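You operate a simulated robot arm through the tools that you are given. There is no shell and no other tool.

Carry out the task below with a simulated two-armed robot. There is one attempt and no reset: what you move stays moved.

Task
Pick up the white bottle that says "Cleaner" from the grey table with one hand, pass it to the other hand and put it on the good bay. Set down upright: white bottle.

It is judged by the outcome, as a careful person would: the job done as asked, and still so three seconds after it is handed in. It fails if anything else is knocked over, pushed out of place, dropped, spilled or broken.

Robot
Two 7-joint arms with two-finger parallel grippers on one trunk, on a base that moves. Base frame: it is fixed to the floor where the robot stands at the start and does not move with it; the origin is under the middle of the robot, x ahead of it, y to its left, z up; the surface under the hand at the start is at about z = 800. Readings come in mm, rad, newtons and seconds.
The left shoulder is at the start at [50, 168, 1032], the right one opposite. With the tool pointing down near the work surface each hand reaches from about 200 to 660 mm from the robot's upright axis, wherever it stands, measured 20 degrees to its own side. Places, roughly: good bay [-2500, 800, 1100]. Payload 1.57 kg a hand.
Tool frame (each hand has its own): the origin (TCP) lies between the finger pads and is the grasp point; the fingertips stand 30 mm ahead of it; z points along the fingers, y is the line along which they close. The gripper opens to 80 mm. The fingers are 17 mm wide and 12 mm thick; the gripper's body (40 by 82 mm) begins 80 mm behind the TCP.
Orientation is told as [roll, pitch, yaw] about the base's x, y, z axes, in that order, counted from this pose: with the fingers straight down and closing along the base's y, the tool's x points along the base's -x, its y along +y and its z along -z.

Tools
- The arms move only by the tool jog_arm. It takes "left_rows", "right_rows" or both (then of equal length, played together; a hand with none holds still); each is a list of rows, each a list of 7 numbers: the shift along the base's x, y, z in mm, then the turn, a rotation vector about the base's x, y, z in degrees, then the opening, from 0 (shut) to 1 (fully open). In form: [[dx, dy, dz, rx, ry, rz, fingers], ...]. A call has 1 to 20 rows; each row shifts and turns the commanded pose from where the row before left it. Each row takes 0.2 s and may step no farther than 50 mm and 0.15 rad from the row before; otherwise, or with a gripper value out of range, the whole call is refused. Where a pose cannot be reached the arm comes as near as it can. A force on the tool above 40 N (or 10 N above the force at the start of the call, whichever is more), or a blocked arm, ends the call early, and 0.2 s more pass. Each finger travels about 45 mm/s and halts on what it meets, pressing with about 31 N; the grip force reading is that of the motor and also rises with nothing between the fingers. The clock runs only during rows and for 0.2 s after the last one: add rows that do not move to give the fingers time. It gives the time, the measured TCP pose, the force on the tool (base axes), the opening and the grip force at its end, in the units of the frame above (readings bear some noise), with the torque about the TCP (base axes, N m) and any sound that the robot's microphone picked up.
- Cameras (640 x 400 px; columns grow to the right, rows downward): "scene" is now at [123.9, 33.8, 1260.2]; the picture's right is [0.36, -0.93, 0.00], its down [-0.38, -0.15, -0.91] and it looks along [0.85, 0.33, -0.41] (base axes); focal length 260 px, centre (320, 200). "left" rides on the left gripper at [72, 7, -122] in its tool frame; the picture's right is [-0.09, 1.00, 0.00], its down [-0.84, -0.08, -0.54] and it looks along [-0.54, -0.05, 0.84] (tool axes); focal length 238 px, centre (320, 200). "right" rides on the right gripper at [72, -7, -122] in its tool frame; the picture's right is [0.09, 1.00, 0.00], its down [-0.84, 0.08, -0.54] and it looks along [-0.54, 0.05, 0.84] (tool axes); focal length 238 px, centre (320, 200). There is no depth. A picture from a camera that has moved, and an enlarged one, comes with that camera's place and axes in the base frame and with its lens.
- capture(camera): a new picture of that camera. No time passes.
- move_column(by): slides the trunk up (or, below 0, down) by that many mm; the arms and the scene camera ride with it, the base frame stays. It gives what a move gives, with no picture.
- base_move(legs): drives the robot by 1 to 6 legs, each [ahead, left, turn to the left] in mm, mm and rad, along the robot's own axes; the way and the turn of a leg run together, so that a leg with both is an arc; at most 1500 mm and 3.142 rad a leg. The arms and the cameras ride along, it lands a little off, and it stops where it bumps. It gives what a move gives.
- head_to(pan, tilt): turns the head with the scene camera to pan (to the left, within 1.396 rad either way) and tilt (down, from -0.506 to 1.204), counted from straight ahead of the robot. It gives what a move gives.
- zoom(camera, box): a new picture of the part [left, top, right, bottom] of that camera's present view, enlarged. No time passes.
- hand_in(): hands the job in; it is judged then, once.

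Nothing tells you exact positions but the pictures and the camera data. Unless the task says otherwise, let go and move clear before handing in.

The tools are called after "Request:" as name(argument=value, ...) on one line, values as JSON. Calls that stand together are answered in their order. jog_arm: Moves the arms, as the interface text tells. Its arguments: {"type":"object","properties":{"left_rows":{"type":"array","items":{"type":"array","items":{"type":"number"}}},"right_rows":{"type":"array","items":{"type":"array","items":{"type":"number"}}}},"required":[]} The other tools are called the same way: move_column (by) moves the trunk up or down; base_move (legs) drives the base; head_to (pan, tilt) turns the head that bears the scene camera; capture (camera) takes a picture; zoom (camera, box) takes an enlarged picture of a part of a camera's view; hand_in () hands the job in.

At the start:

```text
time_s: 0.0
left_tcp_pos: [359.4, 307.9, 1095.0]
left_ee_rot: [0.001, 0.001, 0.001]
left_wrist_force: [0.1, 0.4, 0.8]
left_wrist_torque: [0.02, 0.04, 0.0]
left_finger_gap: 80.0
left_gripper_force: 0.1
right_tcp_pos: [346.7, 18.5, 1127.7]
right_ee_rot: [0.001, 0.001, 0.001]
right_wrist_force: [0.2, 0.8, 1.0]
right_wrist_torque: [-0.02, 0.02, 0.01]
right_finger_gap: 79.9
right_gripper_force: 0.1
trunk travel left (down, up): [-200.0, 243.0]
robot x, y, heading: [1.9, 1.8, 0.001]
head pan, tilt (commanded): [0.37, 0.419]
```

scene: 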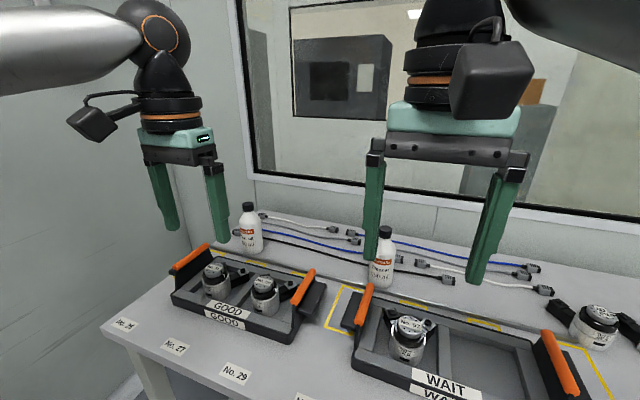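
right: 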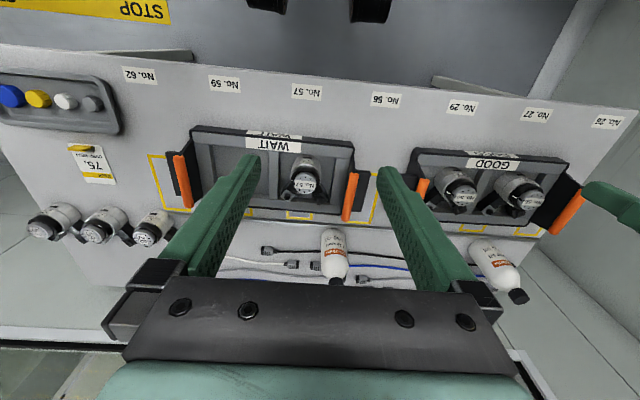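
left: 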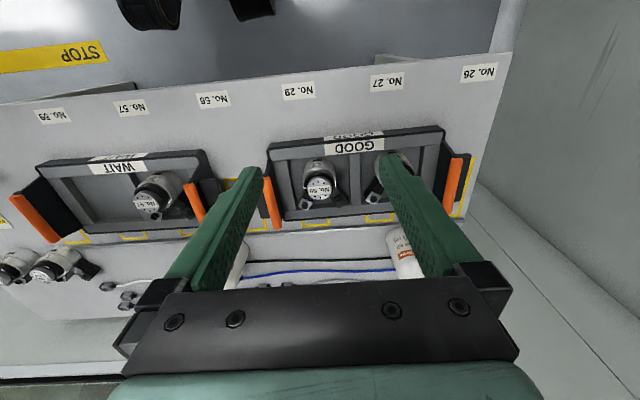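

I see two white bottles at the back of the grey table, behind the GOOD and WAIT trays. I'll zoom in on both to read their labels before I move anything.

Request:
zoom(camera="scene", box=[220, 190, 300, 260])

Request:
zoom(camera="scene", box=[340, 215, 420, 295])

Request:
zoom(camera="right", box=[290, 210, 380, 300])

Request:
zoom(camera="right", box=[450, 220, 540, 310])

```text
5.71 times, centred on (260, 225) of scene
camera zoom: at [123.9, 33.8, 1260.2], right [0.36, -0.93, 0.0], down [-0.38, -0.15, -0.91], along [0.85, 0.33, -0.41], focal length 1487 px, centre (663, 57)
```

zoom: 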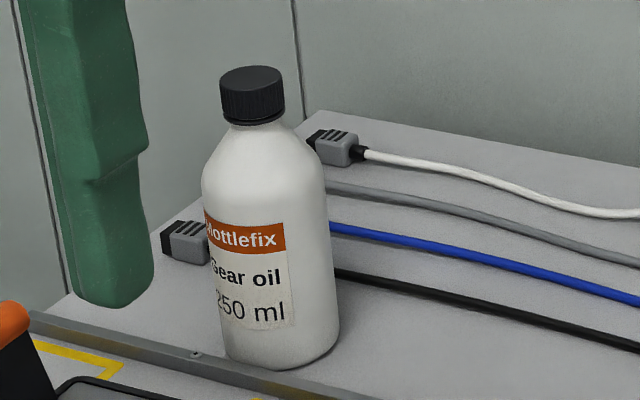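

```text
5.00 times, centred on (380, 255) of scene
camera zoom: at [123.9, 33.8, 1260.2], right [0.36, -0.93, 0.0], down [-0.38, -0.15, -0.91], along [0.85, 0.33, -0.41], focal length 1301 px, centre (20, -75)
```

zoom: 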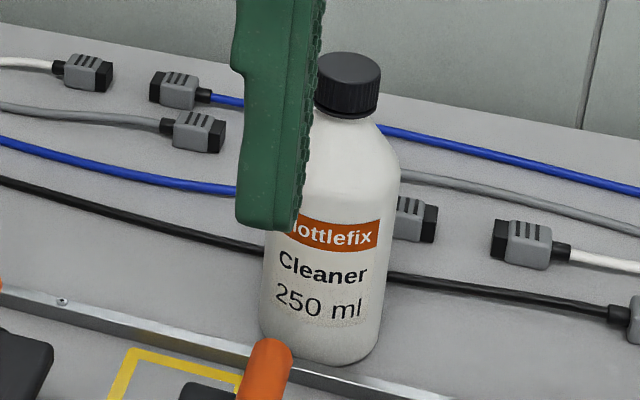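

```text
4.44 times, centred on (335, 255) of right
camera zoom: at [275.0, 11.4, 1251.1], right [-0.09, 1.0, 0.0], down [0.84, 0.08, 0.54], along [0.54, 0.05, -0.84], focal length 1059 px, centre (253, -44)
```

zoom: 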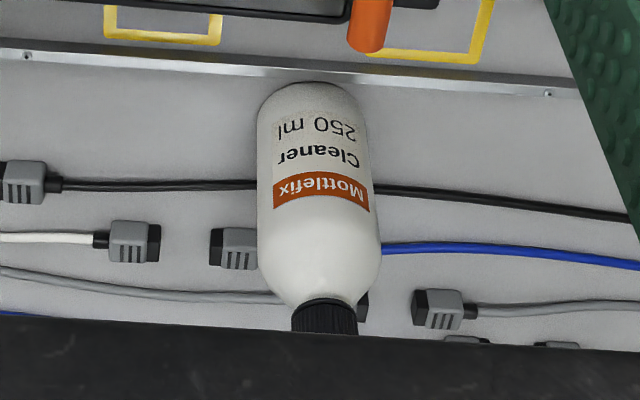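

```text
4.44 times, centred on (495, 265) of right
camera zoom: at [275.0, 11.4, 1251.1], right [-0.09, 1.0, 0.0], down [0.84, 0.08, 0.54], along [0.54, 0.05, -0.84], focal length 1059 px, centre (-458, -89)
```

zoom: 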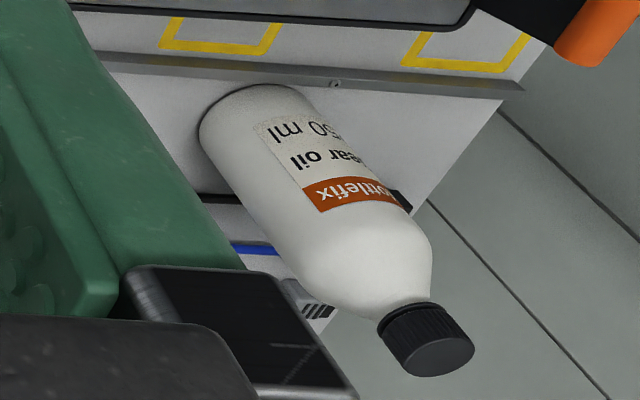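

The Cleaner bottle is the one nearer the middle, behind the WAIT tray. Its base is at about [661, 80, 800], it's roughly 60 mm wide and its cap top is near z≈954. I'll look around with the head next to check the table edge and the surroundings.

Request:
head_to(pan=0.0, tilt=0.7)

Request:
capture(camera="scene")

Request:
head_to(pan=1.39, tilt=0.3)

Request:
capture(camera="scene")

Request:
head_to(pan=-1.39, tilt=0.3)

Request:
capture(camera="scene")

```text
time_s: 0.8
left_tcp_pos: [359.2, 308.9, 1093.0]
left_ee_rot: [0.0, 0.002, 0.0]
left_wrist_force: [0.6, 0.3, 0.2]
left_wrist_torque: [0.01, -0.02, 0.0]
left_finger_gap: 79.8
left_gripper_force: 0.1
right_tcp_pos: [346.8, 18.7, 1127.5]
right_ee_rot: [0.002, 0.0, 0.0]
right_wrist_force: [-0.2, 0.0, -0.6]
right_wrist_torque: [0.01, 0.0, -0.01]
right_finger_gap: 79.8
right_gripper_force: 0.1
trunk travel left (down, up): [-200.0, 243.0]
robot x, y, heading: [0.2, -1.6, 0.001]
head pan, tilt (commanded): [0.0, 0.7]
```

```text
taken
camera scene: at [122.7, 0.5, 1235.1], right [0.0, -1.0, 0.0], down [-0.64, 0.0, -0.77], along [0.77, 0.0, -0.64], focal length 260 px, centre (320, 200)
```

scene: 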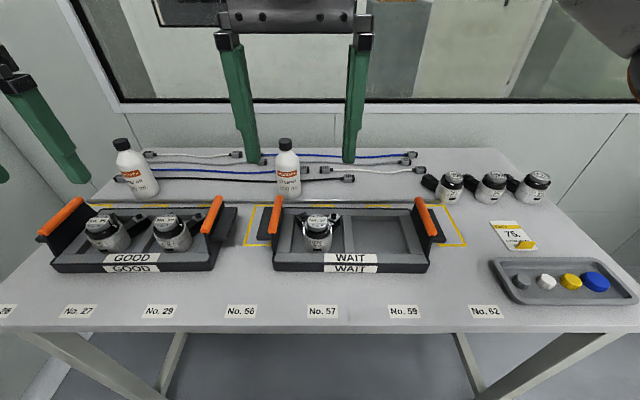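

```text
time_s: 2.4
left_tcp_pos: [360.3, 308.7, 1094.3]
left_ee_rot: [-0.001, 0.0, 0.0]
left_wrist_force: [0.5, 0.0, 0.8]
left_wrist_torque: [-0.03, 0.0, 0.02]
left_finger_gap: 80.1
left_gripper_force: 0.2
right_tcp_pos: [347.8, 18.2, 1128.8]
right_ee_rot: [0.001, 0.001, -0.001]
right_wrist_force: [0.2, -1.0, 0.3]
right_wrist_torque: [0.03, 0.01, 0.01]
right_finger_gap: 80.2
right_gripper_force: 0.0
trunk travel left (down, up): [-200.0, 243.0]
robot x, y, heading: [2.9, -0.8, 0.001]
head pan, tilt (commanded): [1.389, 0.3]
```

```text
taken
camera scene: at [54.6, 92.2, 1271.2], right [0.98, -0.18, 0.0], down [-0.05, -0.29, -0.96], along [0.17, 0.94, -0.3], focal length 260 px, centre (320, 200)
```

scene: 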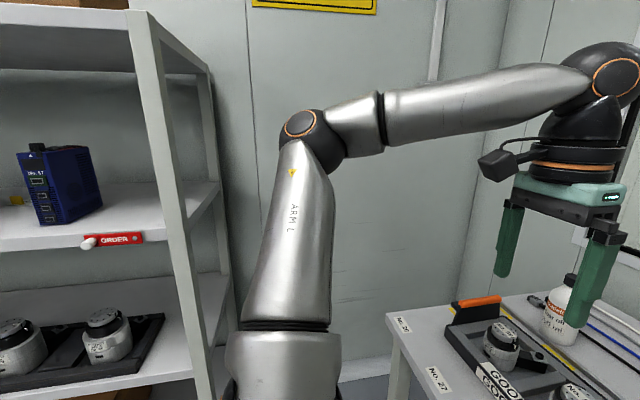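

```text
time_s: 4.8
left_tcp_pos: [359.3, 309.1, 1092.2]
left_ee_rot: [0.001, -0.001, 0.0]
left_wrist_force: [-0.2, 0.1, -0.4]
left_wrist_torque: [-0.02, 0.01, -0.02]
left_finger_gap: 80.1
left_gripper_force: 0.0
right_tcp_pos: [347.1, 18.7, 1127.9]
right_ee_rot: [0.002, -0.001, -0.002]
right_wrist_force: [-0.5, -0.6, -0.2]
right_wrist_torque: [0.05, 0.03, 0.0]
right_finger_gap: 80.0
right_gripper_force: 0.0
trunk travel left (down, up): [-200.0, 243.0]
robot x, y, heading: [-0.5, -0.6, -0.002]
head pan, tilt (commanded): [-1.389, 0.3]
```

```text
taken
camera scene: at [54.6, -91.4, 1271.2], right [-0.98, -0.18, 0.0], down [-0.05, 0.29, -0.96], along [0.17, -0.94, -0.3], focal length 260 px, centre (320, 200)
```

scene: 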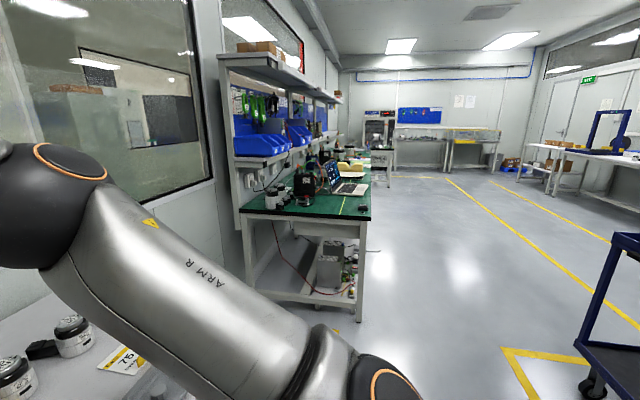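

The bottle stands behind a low metal strip near the back of the table, there's a shelf rack to my left, and a blue cart is behind me on the right. The good bay is behind me, so I want to see it and the floor before I choose the grips.

Request:
head_to(pan=1.39, tilt=0.9)

Request:
capture(camera="scene")

Request:
head_to(pan=-1.39, tilt=0.9)

Request:
capture(camera="scene")

Request:
head_to(pan=0.0, tilt=1.2)

Request:
capture(camera="scene")

```text
time_s: 7.3
left_tcp_pos: [359.3, 309.1, 1093.2]
left_ee_rot: [0.001, 0.0, 0.0]
left_wrist_force: [-0.1, 0.2, -0.3]
left_wrist_torque: [0.01, -0.05, -0.01]
left_finger_gap: 79.7
left_gripper_force: 0.0
right_tcp_pos: [346.6, 18.1, 1128.3]
right_ee_rot: [0.002, 0.0, -0.001]
right_wrist_force: [-0.6, -0.9, 0.8]
right_wrist_torque: [0.0, 0.01, 0.03]
right_finger_gap: 79.8
right_gripper_force: 0.1
trunk travel left (down, up): [-200.0, 243.0]
robot x, y, heading: [-1.7, 4.4, 0.005]
head pan, tilt (commanded): [1.389, 0.901]
```

```text
taken
camera scene: at [51.4, 74.7, 1218.9], right [0.98, -0.18, 0.0], down [-0.14, -0.77, -0.62], along [0.11, 0.61, -0.78], focal length 260 px, centre (320, 200)
```

scene: 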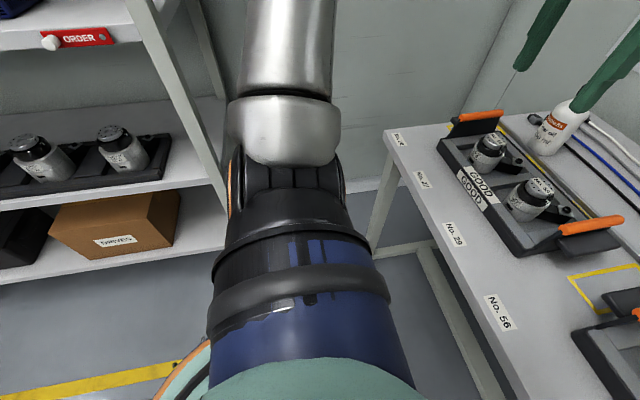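

```text
time_s: 9.7
left_tcp_pos: [358.2, 308.5, 1092.6]
left_ee_rot: [0.002, 0.001, 0.001]
left_wrist_force: [-0.3, 0.0, 0.1]
left_wrist_torque: [0.02, 0.01, 0.02]
left_finger_gap: 79.8
left_gripper_force: 0.0
right_tcp_pos: [347.4, 17.8, 1128.8]
right_ee_rot: [0.003, -0.001, 0.001]
right_wrist_force: [0.4, -0.1, 0.0]
right_wrist_torque: [0.0, -0.02, 0.03]
right_finger_gap: 80.2
right_gripper_force: 0.1
trunk travel left (down, up): [-200.0, 243.0]
robot x, y, heading: [0.6, 0.8, -0.001]
head pan, tilt (commanded): [-1.389, 0.901]
```

```text
taken
camera scene: at [51.4, -73.8, 1218.9], right [-0.98, -0.18, 0.0], down [-0.14, 0.77, -0.62], along [0.11, -0.61, -0.78], focal length 260 px, centre (320, 200)
```

scene: 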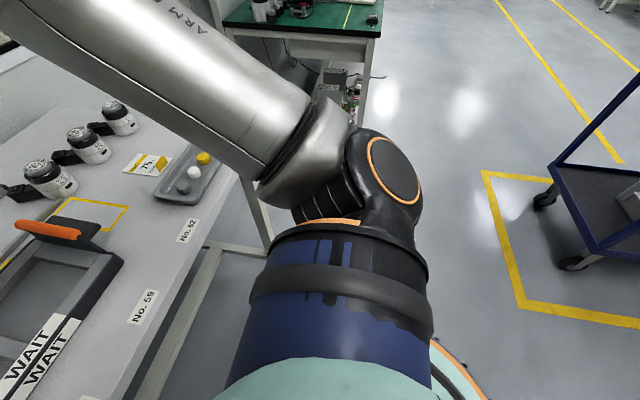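

```text
time_s: 11.3
left_tcp_pos: [359.3, 308.6, 1093.0]
left_ee_rot: [-0.001, -0.001, 0.0]
left_wrist_force: [0.4, -0.8, -0.2]
left_wrist_torque: [0.03, 0.0, -0.03]
left_finger_gap: 80.1
left_gripper_force: 0.1
right_tcp_pos: [347.6, 18.6, 1128.7]
right_ee_rot: [0.001, 0.0, 0.0]
right_wrist_force: [0.2, 0.9, -0.6]
right_wrist_torque: [0.0, -0.01, 0.01]
right_finger_gap: 79.8
right_gripper_force: 0.0
trunk travel left (down, up): [-200.0, 243.0]
robot x, y, heading: [-1.6, -1.7, 0.006]
head pan, tilt (commanded): [0.0, 1.201]
```

```text
taken
camera scene: at [93.6, 0.4, 1199.1], right [0.0, -1.0, 0.0], down [-0.93, 0.0, -0.36], along [0.36, 0.0, -0.93], focal length 260 px, centre (320, 200)
```

scene: 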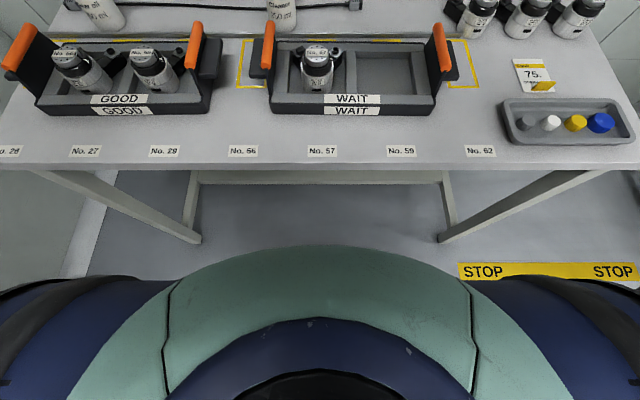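

The floor behind me looks clear along y≈0. The rack's front is at about y≥650, and the cart stands inside a yellow zone at x<-800, y<-600. I'll back off and turn right to look at the good bay before I pick anything up.

Request:
head_to(pan=-1.39, tilt=0.4)

Request:
base_move(legs=[[-350, 0, 0], [0, 0, -1.4]])

Request:
capture(camera="scene")

```text
time_s: 12.8
left_tcp_pos: [359.1, 308.2, 1093.2]
left_ee_rot: [0.002, -0.001, 0.0]
left_wrist_force: [-0.5, 0.1, -0.2]
left_wrist_torque: [-0.02, 0.0, 0.01]
left_finger_gap: 79.9
left_gripper_force: 0.0
right_tcp_pos: [347.0, 19.1, 1129.1]
right_ee_rot: [0.002, -0.001, 0.0]
right_wrist_force: [0.0, 0.4, 1.4]
right_wrist_torque: [0.03, -0.02, 0.0]
right_finger_gap: 79.8
right_gripper_force: 0.1
trunk travel left (down, up): [-200.0, 243.0]
robot x, y, heading: [-1.0, 1.7, 0.003]
head pan, tilt (commanded): [-1.389, 0.4]
```

```text
time_s: 18.6
left_tcp_pos: [6.9, -312.9, 1094.2]
left_ee_rot: [0.0, 0.0, -1.431]
left_wrist_force: [0.1, -0.6, -0.3]
left_wrist_torque: [0.01, -0.01, 0.0]
left_finger_gap: 80.1
left_gripper_force: 0.1
right_tcp_pos: [-281.9, -339.4, 1128.0]
right_ee_rot: [0.002, 0.0, -1.433]
right_wrist_force: [0.4, 0.4, 0.2]
right_wrist_torque: [0.0, 0.03, 0.0]
right_finger_gap: 79.7
right_gripper_force: 0.0
trunk travel left (down, up): [-200.0, 243.0]
robot x, y, heading: [-349.9, 2.2, -1.432]
head pan, tilt (commanded): [-1.389, 0.4]
```

```text
taken
camera scene: at [-433.2, -67.7, 1261.9], right [-0.32, 0.95, 0.0], down [0.37, 0.12, -0.92], along [-0.87, -0.29, -0.39], focal length 260 px, centre (320, 200)
```

scene: 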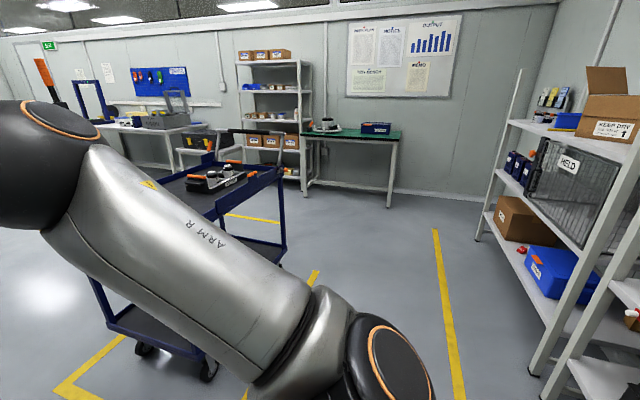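

I can see a corner rack with a HELD cage along the left wall, and the good bay should be close to it. I'll zoom in, then turn a bit further.

Request:
zoom(camera="scene", box=[460, 50, 640, 200])

Request:
base_move(legs=[[0, 0, -0.9]])

Request:
capture(camera="scene")

```text
2.67 times, centred on (550, 125) of scene
camera zoom: at [-433.2, -67.7, 1261.9], right [-0.32, 0.95, 0.0], down [0.37, 0.12, -0.92], along [-0.87, -0.29, -0.39], focal length 694 px, centre (-293, 400)
```

zoom: 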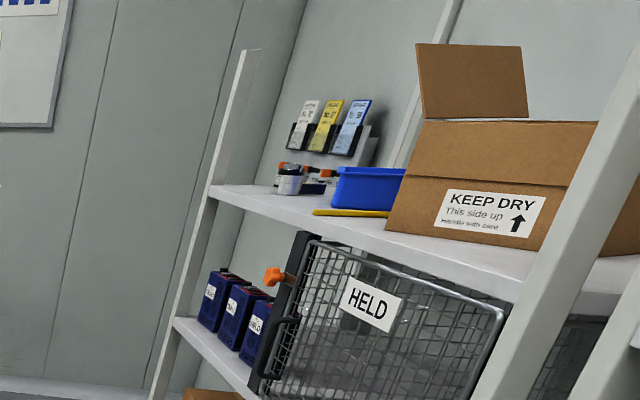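

```text
time_s: 21.3
left_tcp_pos: [-376.6, -472.6, 1094.1]
left_ee_rot: [-0.001, -0.003, -2.341]
left_wrist_force: [0.5, -0.9, 1.3]
left_wrist_torque: [0.03, 0.0, -0.03]
left_finger_gap: 80.0
left_gripper_force: 0.1
right_tcp_pos: [-576.5, -261.6, 1127.6]
right_ee_rot: [0.001, -0.002, -2.339]
right_wrist_force: [0.2, 0.5, 0.4]
right_wrist_torque: [0.02, -0.02, -0.02]
right_finger_gap: 80.2
right_gripper_force: 0.0
trunk travel left (down, up): [-200.0, 243.0]
robot x, y, heading: [-347.4, 1.9, -2.341]
head pan, tilt (commanded): [-1.389, 0.4]
```

```text
taken
camera scene: at [-455.7, 23.9, 1261.9], right [0.55, 0.83, 0.0], down [0.32, -0.22, -0.92], along [-0.77, 0.51, -0.39], focal length 260 px, centre (320, 200)
```

scene: 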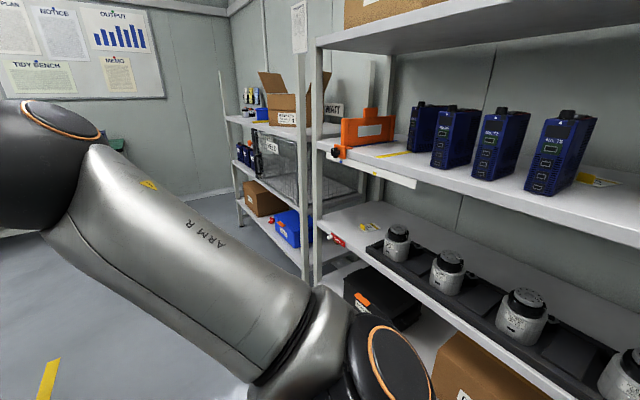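

The far rack's upper shelf at z≈1100 probably holds the good bay. I'll zoom in to check for labels.

Request:
zoom(camera="scene", box=[220, 60, 400, 180])

```text
3.33 times, centred on (310, 120) of scene
camera zoom: at [-455.7, 23.9, 1261.9], right [0.55, 0.83, 0.0], down [0.32, -0.22, -0.92], along [-0.77, 0.51, -0.39], focal length 867 px, centre (353, 467)
```

zoom: 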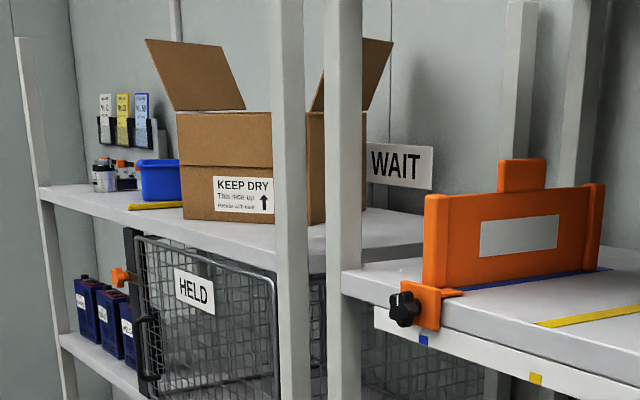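

The far rack spans x≈-2870 to -1540, with its front at y≈660. The aisle along y≈0 is clear, with the cart at y<-850. I'll turn to face -x, drive down the aisle and then face the bay to inspect it.

Request:
base_move(legs=[[0, 0, -0.8], [1400, 80, 0]])

Request:
head_to(pan=-0.9, tilt=0.2)

Request:
capture(camera="scene")

```text
time_s: 30.2
left_tcp_pos: [-2086.6, -382.5, 1093.4]
left_ee_rot: [-0.001, 0.001, 3.132]
left_wrist_force: [0.0, -0.6, 0.1]
left_wrist_torque: [0.03, 0.01, 0.02]
left_finger_gap: 79.9
left_gripper_force: 0.1
right_tcp_pos: [-2072.0, -92.5, 1127.7]
right_ee_rot: [0.003, -0.002, 3.129]
right_wrist_force: [-0.6, -0.3, -0.2]
right_wrist_torque: [0.01, -0.02, 0.0]
right_finger_gap: 80.0
right_gripper_force: 0.1
trunk travel left (down, up): [-200.0, 243.0]
robot x, y, heading: [-1726.6, -77.9, 3.128]
head pan, tilt (commanded): [-1.389, 0.4]
```

```text
time_s: 31.2
left_tcp_pos: [-2086.7, -383.7, 1093.8]
left_ee_rot: [-0.002, 0.001, 3.131]
left_wrist_force: [0.1, -0.3, -0.2]
left_wrist_torque: [0.02, -0.03, 0.01]
left_finger_gap: 80.0
left_gripper_force: 0.1
right_tcp_pos: [-2071.7, -93.3, 1128.6]
right_ee_rot: [0.0, -0.002, 3.13]
right_wrist_force: [0.0, 0.2, 1.2]
right_wrist_torque: [0.0, -0.01, -0.02]
right_finger_gap: 80.0
right_gripper_force: 0.0
trunk travel left (down, up): [-200.0, 243.0]
robot x, y, heading: [-1726.2, -76.9, 3.136]
head pan, tilt (commanded): [-0.901, 0.201]
```

```text
taken
camera scene: at [-1824.3, -3.7, 1280.4], right [0.79, 0.61, 0.0], down [0.12, -0.16, -0.98], along [-0.6, 0.77, -0.2], focal length 260 px, centre (320, 200)
```

scene: 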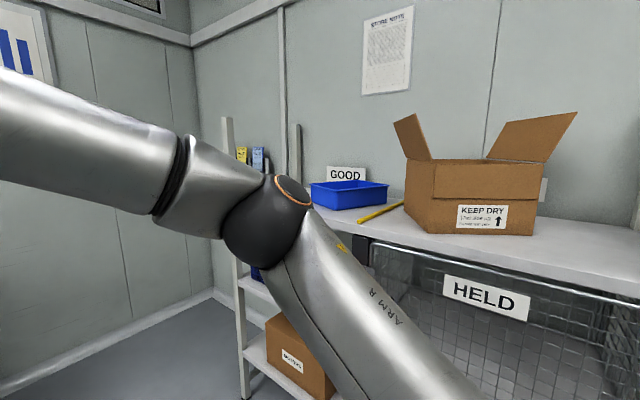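

I can see a GOOD sign on the far rack's upper shelf, partly hidden by my arm. I'll drive further along and turn to face the shelf.

Request:
base_move(legs=[[700, 0, 0], [0, 0, -1.57]])

Request:
head_to(pan=0.0, tilt=0.3)

Request:
capture(camera="scene")

Request:
capture(camera="left")

Request:
capture(camera="right")

```text
time_s: 38.8
left_tcp_pos: [-2724.9, 290.3, 1093.6]
left_ee_rot: [-0.001, -0.001, 1.561]
left_wrist_force: [-0.1, -0.3, -0.3]
left_wrist_torque: [0.0, 0.02, -0.01]
left_finger_gap: 80.0
left_gripper_force: 0.0
right_tcp_pos: [-2433.9, 274.7, 1127.3]
right_ee_rot: [0.002, -0.002, 1.558]
right_wrist_force: [0.4, -0.4, -0.2]
right_wrist_torque: [0.03, 0.02, 0.02]
right_finger_gap: 79.8
right_gripper_force: 0.1
trunk travel left (down, up): [-200.0, 243.0]
robot x, y, heading: [-2417.6, -73.6, 1.564]
head pan, tilt (commanded): [-0.901, 0.201]
```

```text
time_s: 40.0
left_tcp_pos: [-2722.4, 289.6, 1093.4]
left_ee_rot: [0.0, -0.001, 1.56]
left_wrist_force: [-0.2, -0.2, -0.6]
left_wrist_torque: [0.0, -0.03, 0.0]
left_finger_gap: 79.8
left_gripper_force: 0.2
right_tcp_pos: [-2433.1, 275.1, 1128.4]
right_ee_rot: [0.001, -0.002, 1.559]
right_wrist_force: [0.5, -0.5, -0.3]
right_wrist_torque: [0.02, 0.01, 0.02]
right_finger_gap: 80.0
right_gripper_force: 0.1
trunk travel left (down, up): [-200.0, 243.0]
robot x, y, heading: [-2418.5, -73.8, 1.563]
head pan, tilt (commanded): [0.0, 0.3]
```

```text
taken
camera scene: at [-2419.4, 61.2, 1271.2], right [1.0, -0.01, 0.0], down [0.0, -0.3, -0.96], along [0.01, 0.96, -0.3], focal length 260 px, centre (320, 200)
```

scene: 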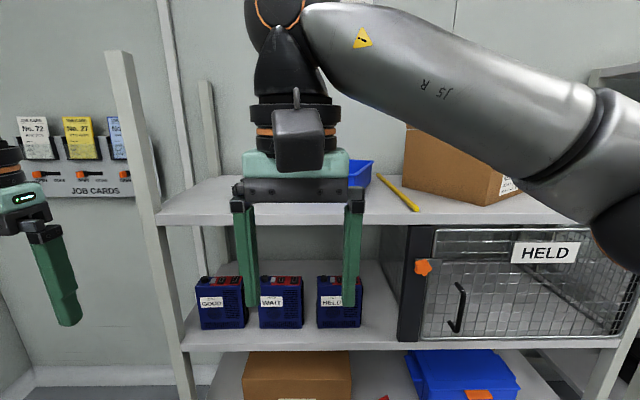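

```text
taken
camera left: at [-2731.1, 217.7, 1216.1], right [-0.99, 0.1, 0.0], down [0.09, 0.84, 0.54], along [0.06, 0.54, -0.84], focal length 238 px, centre (320, 200)
```

left: 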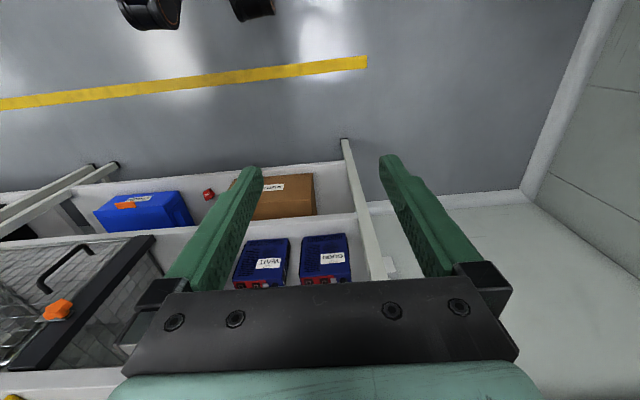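

```text
taken
camera right: at [-2427.4, 202.0, 1251.2], right [-1.0, -0.08, 0.0], down [-0.07, 0.84, 0.54], along [-0.04, 0.54, -0.84], focal length 238 px, centre (320, 200)
```

right: 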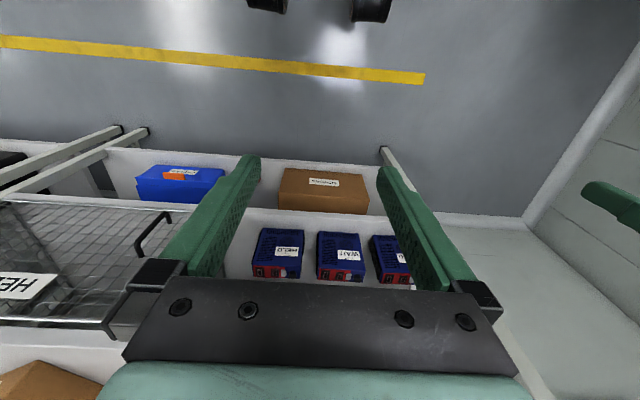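

The right gripper is blocking my view of the GOOD area on the upper shelf. I'll shift the base to the right and look past it.

Request:
base_move(legs=[[0, -280, 0]])

Request:
head_to(pan=0.35, tilt=0.25)

Request:
capture(camera="scene")

```text
time_s: 43.1
left_tcp_pos: [-2445.6, 288.1, 1094.2]
left_ee_rot: [0.0, -0.001, 1.561]
left_wrist_force: [0.1, 0.0, -0.2]
left_wrist_torque: [0.04, -0.02, 0.0]
left_finger_gap: 80.1
left_gripper_force: 0.0
right_tcp_pos: [-2156.3, 270.8, 1127.5]
right_ee_rot: [0.002, -0.002, 1.561]
right_wrist_force: [-0.3, -0.4, -0.6]
right_wrist_torque: [0.02, 0.01, 0.01]
right_finger_gap: 79.9
right_gripper_force: 0.0
trunk travel left (down, up): [-200.0, 243.0]
robot x, y, heading: [-2141.0, -74.8, 1.558]
head pan, tilt (commanded): [0.0, 0.3]
```

```text
time_s: 43.9
left_tcp_pos: [-2446.8, 286.6, 1095.1]
left_ee_rot: [0.001, 0.0, 1.561]
left_wrist_force: [1.4, -0.5, 0.4]
left_wrist_torque: [-0.01, -0.02, 0.0]
left_finger_gap: 80.0
left_gripper_force: 0.0
right_tcp_pos: [-2156.8, 271.3, 1126.9]
right_ee_rot: [0.002, -0.002, 1.563]
right_wrist_force: [-0.3, 0.3, -0.4]
right_wrist_torque: [-0.04, 0.01, 0.0]
right_finger_gap: 79.9
right_gripper_force: 0.0
trunk travel left (down, up): [-200.0, 243.0]
robot x, y, heading: [-2143.4, -71.4, 1.557]
head pan, tilt (commanded): [0.351, 0.25]
```

```text
taken
camera scene: at [-2174.5, 52.9, 1275.9], right [0.94, 0.33, 0.0], down [0.08, -0.23, -0.97], along [-0.32, 0.91, -0.25], focal length 260 px, centre (320, 200)
```

scene: 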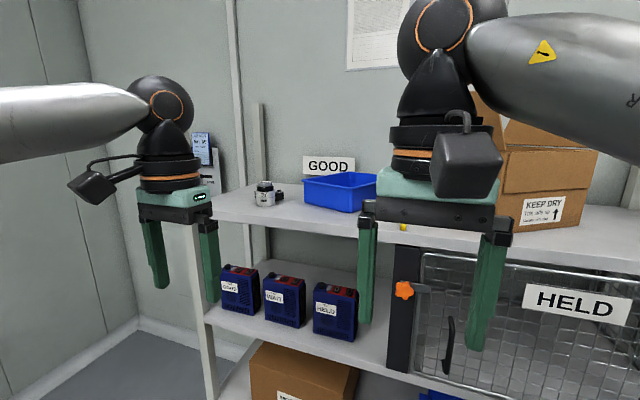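

Request:
zoom(camera="scene", box=[190, 130, 430, 280])

Request:
base_move(legs=[[0, -350, 0]])

Request:
head_to(pan=0.75, tilt=0.25)

Request:
capture(camera="scene")

```text
2.67 times, centred on (310, 205) of scene
camera zoom: at [-2174.5, 52.9, 1275.9], right [0.94, 0.33, 0.0], down [0.08, -0.23, -0.97], along [-0.32, 0.91, -0.25], focal length 694 px, centre (347, 187)
```

zoom: 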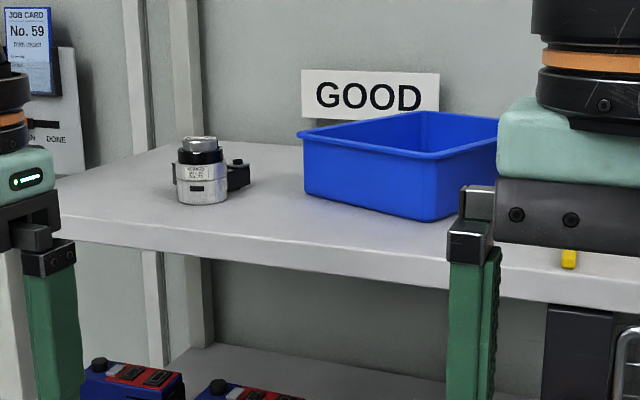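

```text
time_s: 47.5
left_tcp_pos: [-2100.5, 282.1, 1094.1]
left_ee_rot: [0.001, -0.001, 1.565]
left_wrist_force: [-0.2, -0.4, -0.2]
left_wrist_torque: [0.01, 0.0, 0.0]
left_finger_gap: 80.1
left_gripper_force: 0.1
right_tcp_pos: [-1810.7, 268.6, 1129.6]
right_ee_rot: [0.0, -0.001, 1.564]
right_wrist_force: [0.2, 0.5, -0.4]
right_wrist_torque: [-0.01, -0.04, 0.05]
right_finger_gap: 80.4
right_gripper_force: 0.0
trunk travel left (down, up): [-200.0, 243.0]
robot x, y, heading: [-1792.6, -78.1, 1.561]
head pan, tilt (commanded): [0.351, 0.25]
```

```text
time_s: 48.4
left_tcp_pos: [-2098.9, 282.6, 1094.3]
left_ee_rot: [0.0, -0.001, 1.565]
left_wrist_force: [0.0, 0.2, 0.0]
left_wrist_torque: [-0.02, 0.0, -0.05]
left_finger_gap: 80.1
left_gripper_force: 0.0
right_tcp_pos: [-1808.0, 269.1, 1128.9]
right_ee_rot: [0.001, -0.002, 1.565]
right_wrist_force: [0.0, 0.0, 0.0]
right_wrist_torque: [0.0, 0.02, 0.02]
right_finger_gap: 79.6
right_gripper_force: 0.0
trunk travel left (down, up): [-200.0, 243.0]
robot x, y, heading: [-1793.1, -80.1, 1.562]
head pan, tilt (commanded): [0.75, 0.25]
```

```text
taken
camera scene: at [-1858.7, 30.7, 1275.9], right [0.74, 0.68, 0.0], down [0.17, -0.18, -0.97], along [-0.66, 0.71, -0.25], focal length 260 px, centre (320, 200)
```

scene: 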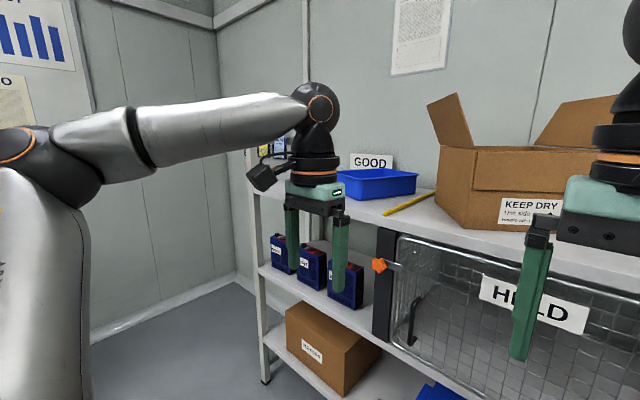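

The shelf's left end is the GOOD bay. It has a motor and a blue bin in front of the GOOD sign, and a yellow strip on the right that may be the divider. I'll zoom in for triangulation.

Request:
zoom(camera="scene", box=[320, 130, 480, 230])

Request:
zoom(camera="scene", box=[240, 130, 400, 330])

```text
4.00 times, centred on (400, 180) of scene
camera zoom: at [-1858.7, 30.7, 1275.9], right [0.74, 0.68, 0.0], down [0.17, -0.18, -0.97], along [-0.66, 0.71, -0.25], focal length 1041 px, centre (0, 280)
```

zoom: 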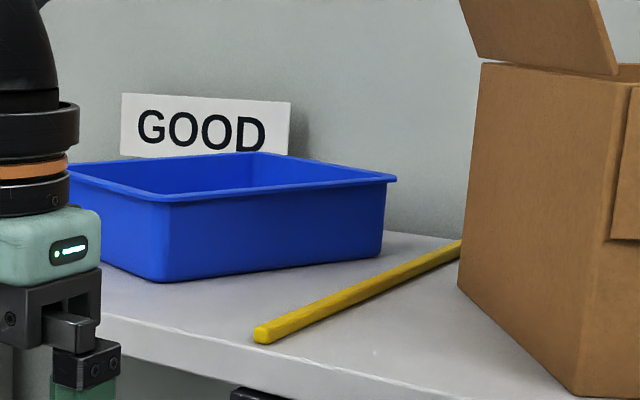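

```text
2.00 times, centred on (320, 230) of scene
camera zoom: at [-1858.7, 30.7, 1275.9], right [0.74, 0.68, 0.0], down [0.17, -0.18, -0.97], along [-0.66, 0.71, -0.25], focal length 520 px, centre (320, 140)
```

zoom: 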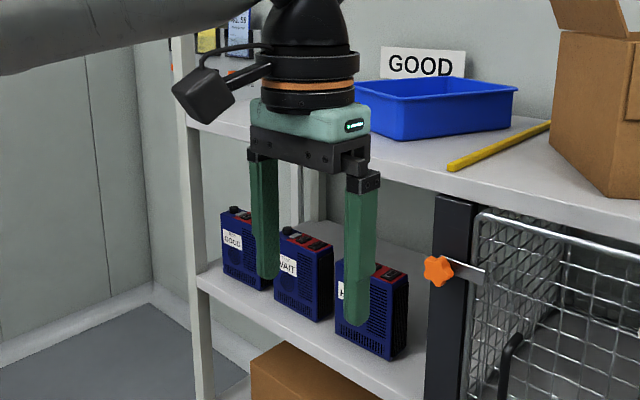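

The shelf top is at z≈1061 with its front edge at y≈620. A yellow divider at x≈-2185 separates GOOD on the left from WAIT on the right. I'll raise the trunk and look down with the hand cameras to find a free spot in the GOOD bay.

Request:
move_column(by=240)

Request:
base_move(legs=[[0, 607, 0], [160, 0, 0]])

Request:
capture(camera="left")

Request:
capture(camera="right")

Request:
head_to(pan=0.45, tilt=0.45)

Request:
capture(camera="scene")

```text
time_s: 50.9
left_tcp_pos: [-2100.4, 283.1, 1333.3]
left_ee_rot: [-0.003, -0.001, 1.563]
left_wrist_force: [-0.1, -0.9, 0.4]
left_wrist_torque: [-0.01, -0.01, 0.0]
left_finger_gap: 79.6
left_gripper_force: 0.1
right_tcp_pos: [-1810.4, 269.1, 1367.8]
right_ee_rot: [0.002, -0.003, 1.564]
right_wrist_force: [-0.5, 0.0, 0.6]
right_wrist_torque: [0.01, 0.0, 0.02]
right_finger_gap: 80.1
right_gripper_force: 0.0
trunk travel left (down, up): [-440.0, 3.0]
robot x, y, heading: [-1797.3, -74.2, 1.568]
head pan, tilt (commanded): [0.75, 0.25]
```

```text
time_s: 57.7
left_tcp_pos: [-2703.4, 442.4, 1332.9]
left_ee_rot: [-0.002, 0.002, 1.562]
left_wrist_force: [0.1, 0.7, 0.5]
left_wrist_torque: [-0.02, -0.03, -0.02]
left_finger_gap: 80.0
left_gripper_force: 0.1
right_tcp_pos: [-2413.5, 427.4, 1366.5]
right_ee_rot: [0.002, 0.0, 1.561]
right_wrist_force: [-0.1, 0.1, -0.5]
right_wrist_torque: [-0.07, -0.03, -0.01]
right_finger_gap: 80.1
right_gripper_force: 0.1
trunk travel left (down, up): [-440.0, 3.0]
robot x, y, heading: [-2398.7, 79.2, 1.561]
head pan, tilt (commanded): [0.75, 0.25]
```

```text
taken
camera left: at [-2711.0, 370.5, 1456.0], right [-0.99, 0.1, 0.0], down [0.08, 0.84, 0.54], along [0.06, 0.54, -0.84], focal length 238 px, centre (320, 200)
```

left: 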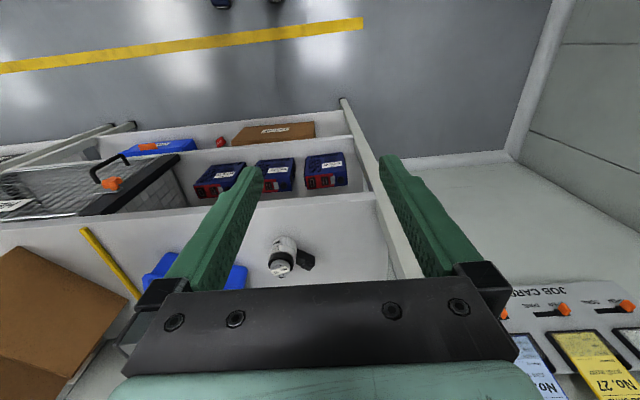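

```text
taken
camera right: at [-2407.2, 355.3, 1491.0], right [-1.0, -0.08, 0.0], down [-0.07, 0.84, 0.54], along [-0.05, 0.54, -0.84], focal length 238 px, centre (320, 200)
```

right: 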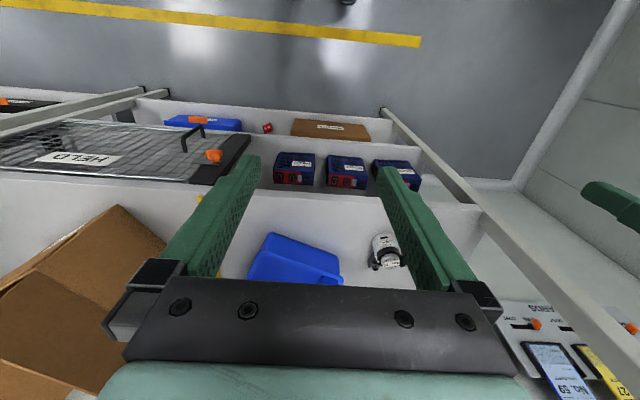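

```text
time_s: 58.5
left_tcp_pos: [-2703.5, 441.6, 1333.8]
left_ee_rot: [-0.003, 0.0, 1.562]
left_wrist_force: [-0.7, -0.1, 0.3]
left_wrist_torque: [-0.01, -0.01, 0.01]
left_finger_gap: 80.0
left_gripper_force: 0.2
right_tcp_pos: [-2413.4, 426.6, 1368.5]
right_ee_rot: [0.002, 0.0, 1.56]
right_wrist_force: [-0.3, 0.2, -0.1]
right_wrist_torque: [0.0, -0.03, 0.0]
right_finger_gap: 80.3
right_gripper_force: 0.1
trunk travel left (down, up): [-440.0, 3.0]
robot x, y, heading: [-2395.3, 80.4, 1.56]
head pan, tilt (commanded): [0.45, 0.45]
```

```text
taken
camera scene: at [-2439.1, 203.4, 1497.3], right [0.9, 0.43, 0.0], down [0.19, -0.39, -0.9], along [-0.38, 0.81, -0.43], focal length 260 px, centre (320, 200)
```

scene: 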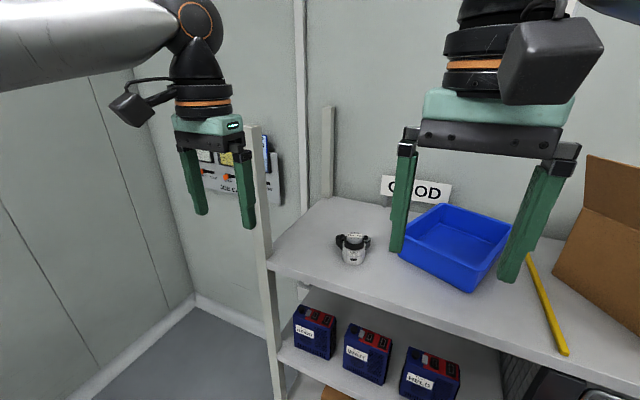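

The GOOD bay is clear in front of the blue bin, to the right of the motor. My target spot is about [-2460, 695, 1061]. I'll go back to the table for the bottle, backing away from the shelf before I turn.

Request:
base_move(legs=[[-230, 0, 0], [0, 0, -1.56], [1200, 50, 0], [1050, 50, 0]])

Request:
move_column(by=-240)

Request:
head_to(pan=0.0, tilt=0.5)

Request:
capture(camera="scene")

```text
time_s: 74.6
left_tcp_pos: [188.1, 269.0, 1334.1]
left_ee_rot: [-0.003, 0.0, 0.012]
left_wrist_force: [0.0, -0.4, 0.2]
left_wrist_torque: [0.02, 0.04, -0.02]
left_finger_gap: 80.2
left_gripper_force: 0.0
right_tcp_pos: [180.1, -20.9, 1368.4]
right_ee_rot: [0.001, -0.001, 0.011]
right_wrist_force: [0.0, 0.3, 0.1]
right_wrist_torque: [0.0, 0.04, -0.02]
right_finger_gap: 80.2
right_gripper_force: 0.0
trunk travel left (down, up): [-440.0, 3.0]
robot x, y, heading: [-167.5, -41.8, 0.014]
head pan, tilt (commanded): [0.45, 0.45]
```

```text
time_s: 77.1
left_tcp_pos: [190.4, 268.5, 1094.4]
left_ee_rot: [-0.002, -0.001, 0.01]
left_wrist_force: [-0.1, -0.6, -0.2]
left_wrist_torque: [-0.01, -0.02, 0.0]
left_finger_gap: 80.0
left_gripper_force: 0.1
right_tcp_pos: [179.6, -20.1, 1128.9]
right_ee_rot: [0.002, 0.0, 0.011]
right_wrist_force: [0.5, 0.3, -0.5]
right_wrist_torque: [-0.02, -0.02, 0.01]
right_finger_gap: 80.0
right_gripper_force: 0.0
trunk travel left (down, up): [-200.0, 243.0]
robot x, y, heading: [-168.3, -45.6, 0.013]
head pan, tilt (commanded): [0.45, 0.45]
```

```text
time_s: 78.0
left_tcp_pos: [189.4, 269.6, 1093.7]
left_ee_rot: [-0.001, -0.001, 0.011]
left_wrist_force: [-0.7, 0.1, -0.1]
left_wrist_torque: [0.02, -0.02, -0.02]
left_finger_gap: 80.3
left_gripper_force: 0.0
right_tcp_pos: [179.8, -20.7, 1127.9]
right_ee_rot: [0.004, -0.002, 0.012]
right_wrist_force: [-0.5, -1.9, -0.5]
right_wrist_torque: [0.01, 0.03, 0.01]
right_finger_gap: 80.0
right_gripper_force: 0.2
trunk travel left (down, up): [-200.0, 243.0]
robot x, y, heading: [-170.0, -43.4, 0.013]
head pan, tilt (commanded): [0.0, 0.499]
```

```text
taken
camera scene: at [-38.1, -41.4, 1252.8], right [0.01, -1.0, 0.0], down [-0.48, -0.01, -0.88], along [0.88, 0.01, -0.48], focal length 260 px, centre (320, 200)
```

scene: 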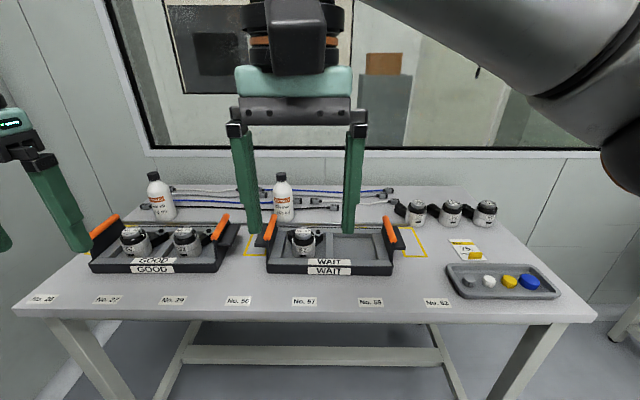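

I'm back at the table with the Cleaner bottle straight ahead. I'll line up and creep forward so that it's within the right hand's reach.

Request:
base_move(legs=[[0, 130, -0.013], [230, 0, 0]])

Request:
head_to(pan=0.0, tilt=1.2)

Request:
capture(camera="scene")

Request:
capture(camera="right")

Request:
capture(camera="left")

```text
time_s: 81.1
left_tcp_pos: [417.5, 393.5, 1093.2]
left_ee_rot: [-0.003, 0.0, 0.001]
left_wrist_force: [-0.5, 0.2, 0.0]
left_wrist_torque: [0.0, 0.02, -0.01]
left_finger_gap: 79.9
left_gripper_force: 0.0
right_tcp_pos: [405.9, 103.7, 1127.6]
right_ee_rot: [0.001, -0.001, 0.0]
right_wrist_force: [0.6, -1.0, -1.2]
right_wrist_torque: [-0.01, 0.02, 0.01]
right_finger_gap: 80.2
right_gripper_force: 0.0
trunk travel left (down, up): [-200.0, 243.0]
robot x, y, heading: [56.6, 86.0, 0.002]
head pan, tilt (commanded): [0.0, 0.499]
```

```text
time_s: 82.2
left_tcp_pos: [416.6, 393.8, 1093.5]
left_ee_rot: [-0.002, 0.0, 0.0]
left_wrist_force: [-0.3, 0.1, 1.3]
left_wrist_torque: [-0.01, 0.01, -0.01]
left_finger_gap: 79.7
left_gripper_force: 0.1
right_tcp_pos: [404.5, 104.8, 1128.6]
right_ee_rot: [0.002, -0.002, -0.001]
right_wrist_force: [-1.2, 0.0, -0.8]
right_wrist_torque: [-0.03, -0.03, -0.02]
right_finger_gap: 79.9
right_gripper_force: 0.0
trunk travel left (down, up): [-200.0, 243.0]
robot x, y, heading: [57.5, 84.5, -0.003]
head pan, tilt (commanded): [0.0, 1.201]
```

```text
taken
camera scene: at [151.4, 85.9, 1199.1], right [0.0, -1.0, 0.0], down [-0.93, 0.0, -0.36], along [0.36, 0.0, -0.93], focal length 260 px, centre (320, 200)
```

scene: 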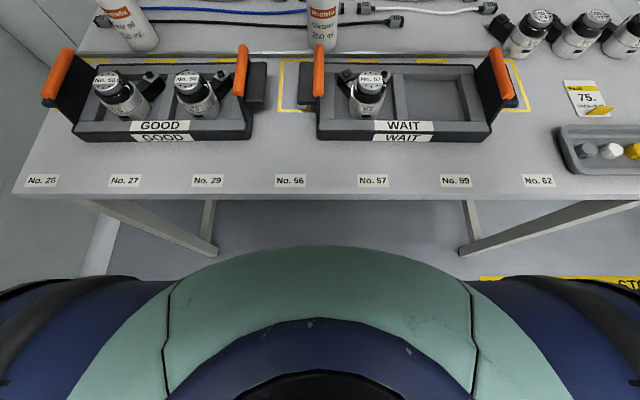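

```text
taken
camera right: at [332.5, 96.8, 1251.3], right [-0.09, 1.0, 0.0], down [0.84, 0.08, 0.54], along [0.54, 0.05, -0.84], focal length 238 px, centre (320, 200)
```

right: 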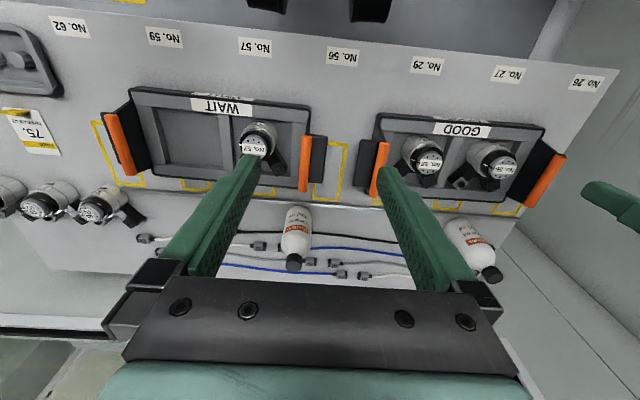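

```text
taken
camera left: at [344.6, 400.2, 1216.3], right [0.09, 1.0, 0.0], down [0.84, -0.08, 0.54], along [0.54, -0.05, -0.84], focal length 238 px, centre (320, 200)
```

left: 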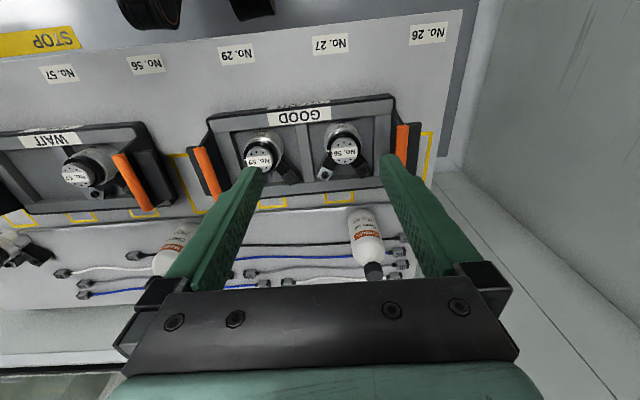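

The bottle is confirmed at about [661, 80, 800] with its cap top near z≈954. I'll edge forward a little more, then move the right hand over it, staying high.

Request:
base_move(legs=[[40, 0, 0]])

Request:
jog_arm(right_rows=[[40, -5, -10, 0, 0, 0, 1], [40, -5, -10, 0, 0, 0, 1], [40, -5, -10, 0, 0, 0, 1], [40, -5, -10, 0, 0, 0, 1], [0, 0, 0, 0, 0, 0, 1]])

Request:
capture(camera="right")

```text
time_s: 83.0
left_tcp_pos: [456.0, 394.0, 1094.1]
left_ee_rot: [-0.001, 0.0, 0.0]
left_wrist_force: [-0.5, 0.1, 0.3]
left_wrist_torque: [-0.04, 0.02, 0.03]
left_finger_gap: 80.0
left_gripper_force: 0.1
right_tcp_pos: [443.1, 103.7, 1129.2]
right_ee_rot: [0.001, -0.002, 0.0]
right_wrist_force: [0.0, 0.3, 0.1]
right_wrist_torque: [0.0, 0.02, 0.0]
right_finger_gap: 80.0
right_gripper_force: 0.0
trunk travel left (down, up): [-200.0, 243.0]
robot x, y, heading: [95.9, 88.1, 0.005]
head pan, tilt (commanded): [0.0, 1.201]
```

```text
time_s: 84.2
left_tcp_pos: [456.5, 395.8, 1095.3]
left_ee_rot: [-0.003, 0.0, 0.0]
left_wrist_force: [-0.3, -0.5, -0.9]
left_wrist_torque: [0.01, -0.02, -0.01]
left_finger_gap: 80.0
left_gripper_force: 0.2
right_tcp_pos: [604.2, 84.8, 1088.0]
right_ee_rot: [0.0, -0.004, 0.003]
right_wrist_force: [1.0, 0.0, -0.1]
right_wrist_torque: [-0.03, -0.01, 0.01]
right_finger_gap: 80.5
right_gripper_force: 0.2
trunk travel left (down, up): [-200.0, 243.0]
robot x, y, heading: [100.6, 84.3, 0.004]
head pan, tilt (commanded): [0.0, 1.201]
```

```text
taken
camera right: at [532.2, 76.9, 1211.4], right [-0.09, 1.0, 0.0], down [0.84, 0.08, 0.54], along [0.54, 0.05, -0.84], focal length 238 px, centre (320, 200)
```

right: 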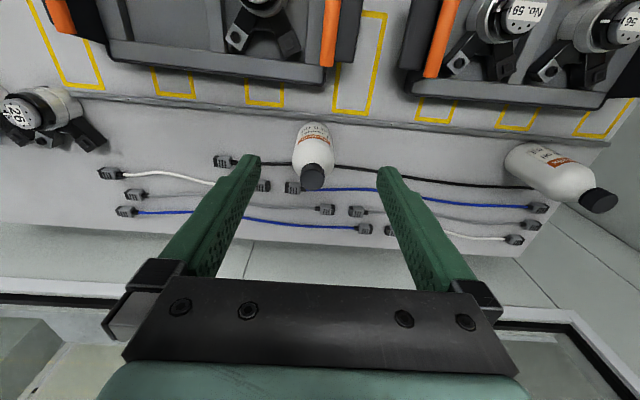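

Request:
zoom(camera="right", box=[272, 110, 352, 200])

```text
4.44 times, centred on (312, 155) of right
camera zoom: at [532.2, 76.9, 1211.4], right [-0.09, 1.0, 0.0], down [0.84, 0.08, 0.54], along [0.54, 0.05, -0.84], focal length 1059 px, centre (356, 400)
```

zoom: 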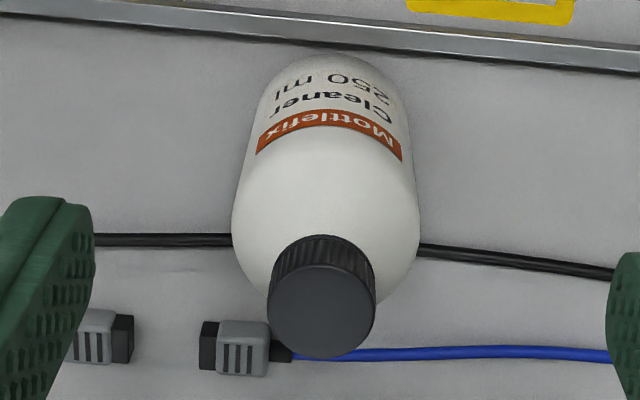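

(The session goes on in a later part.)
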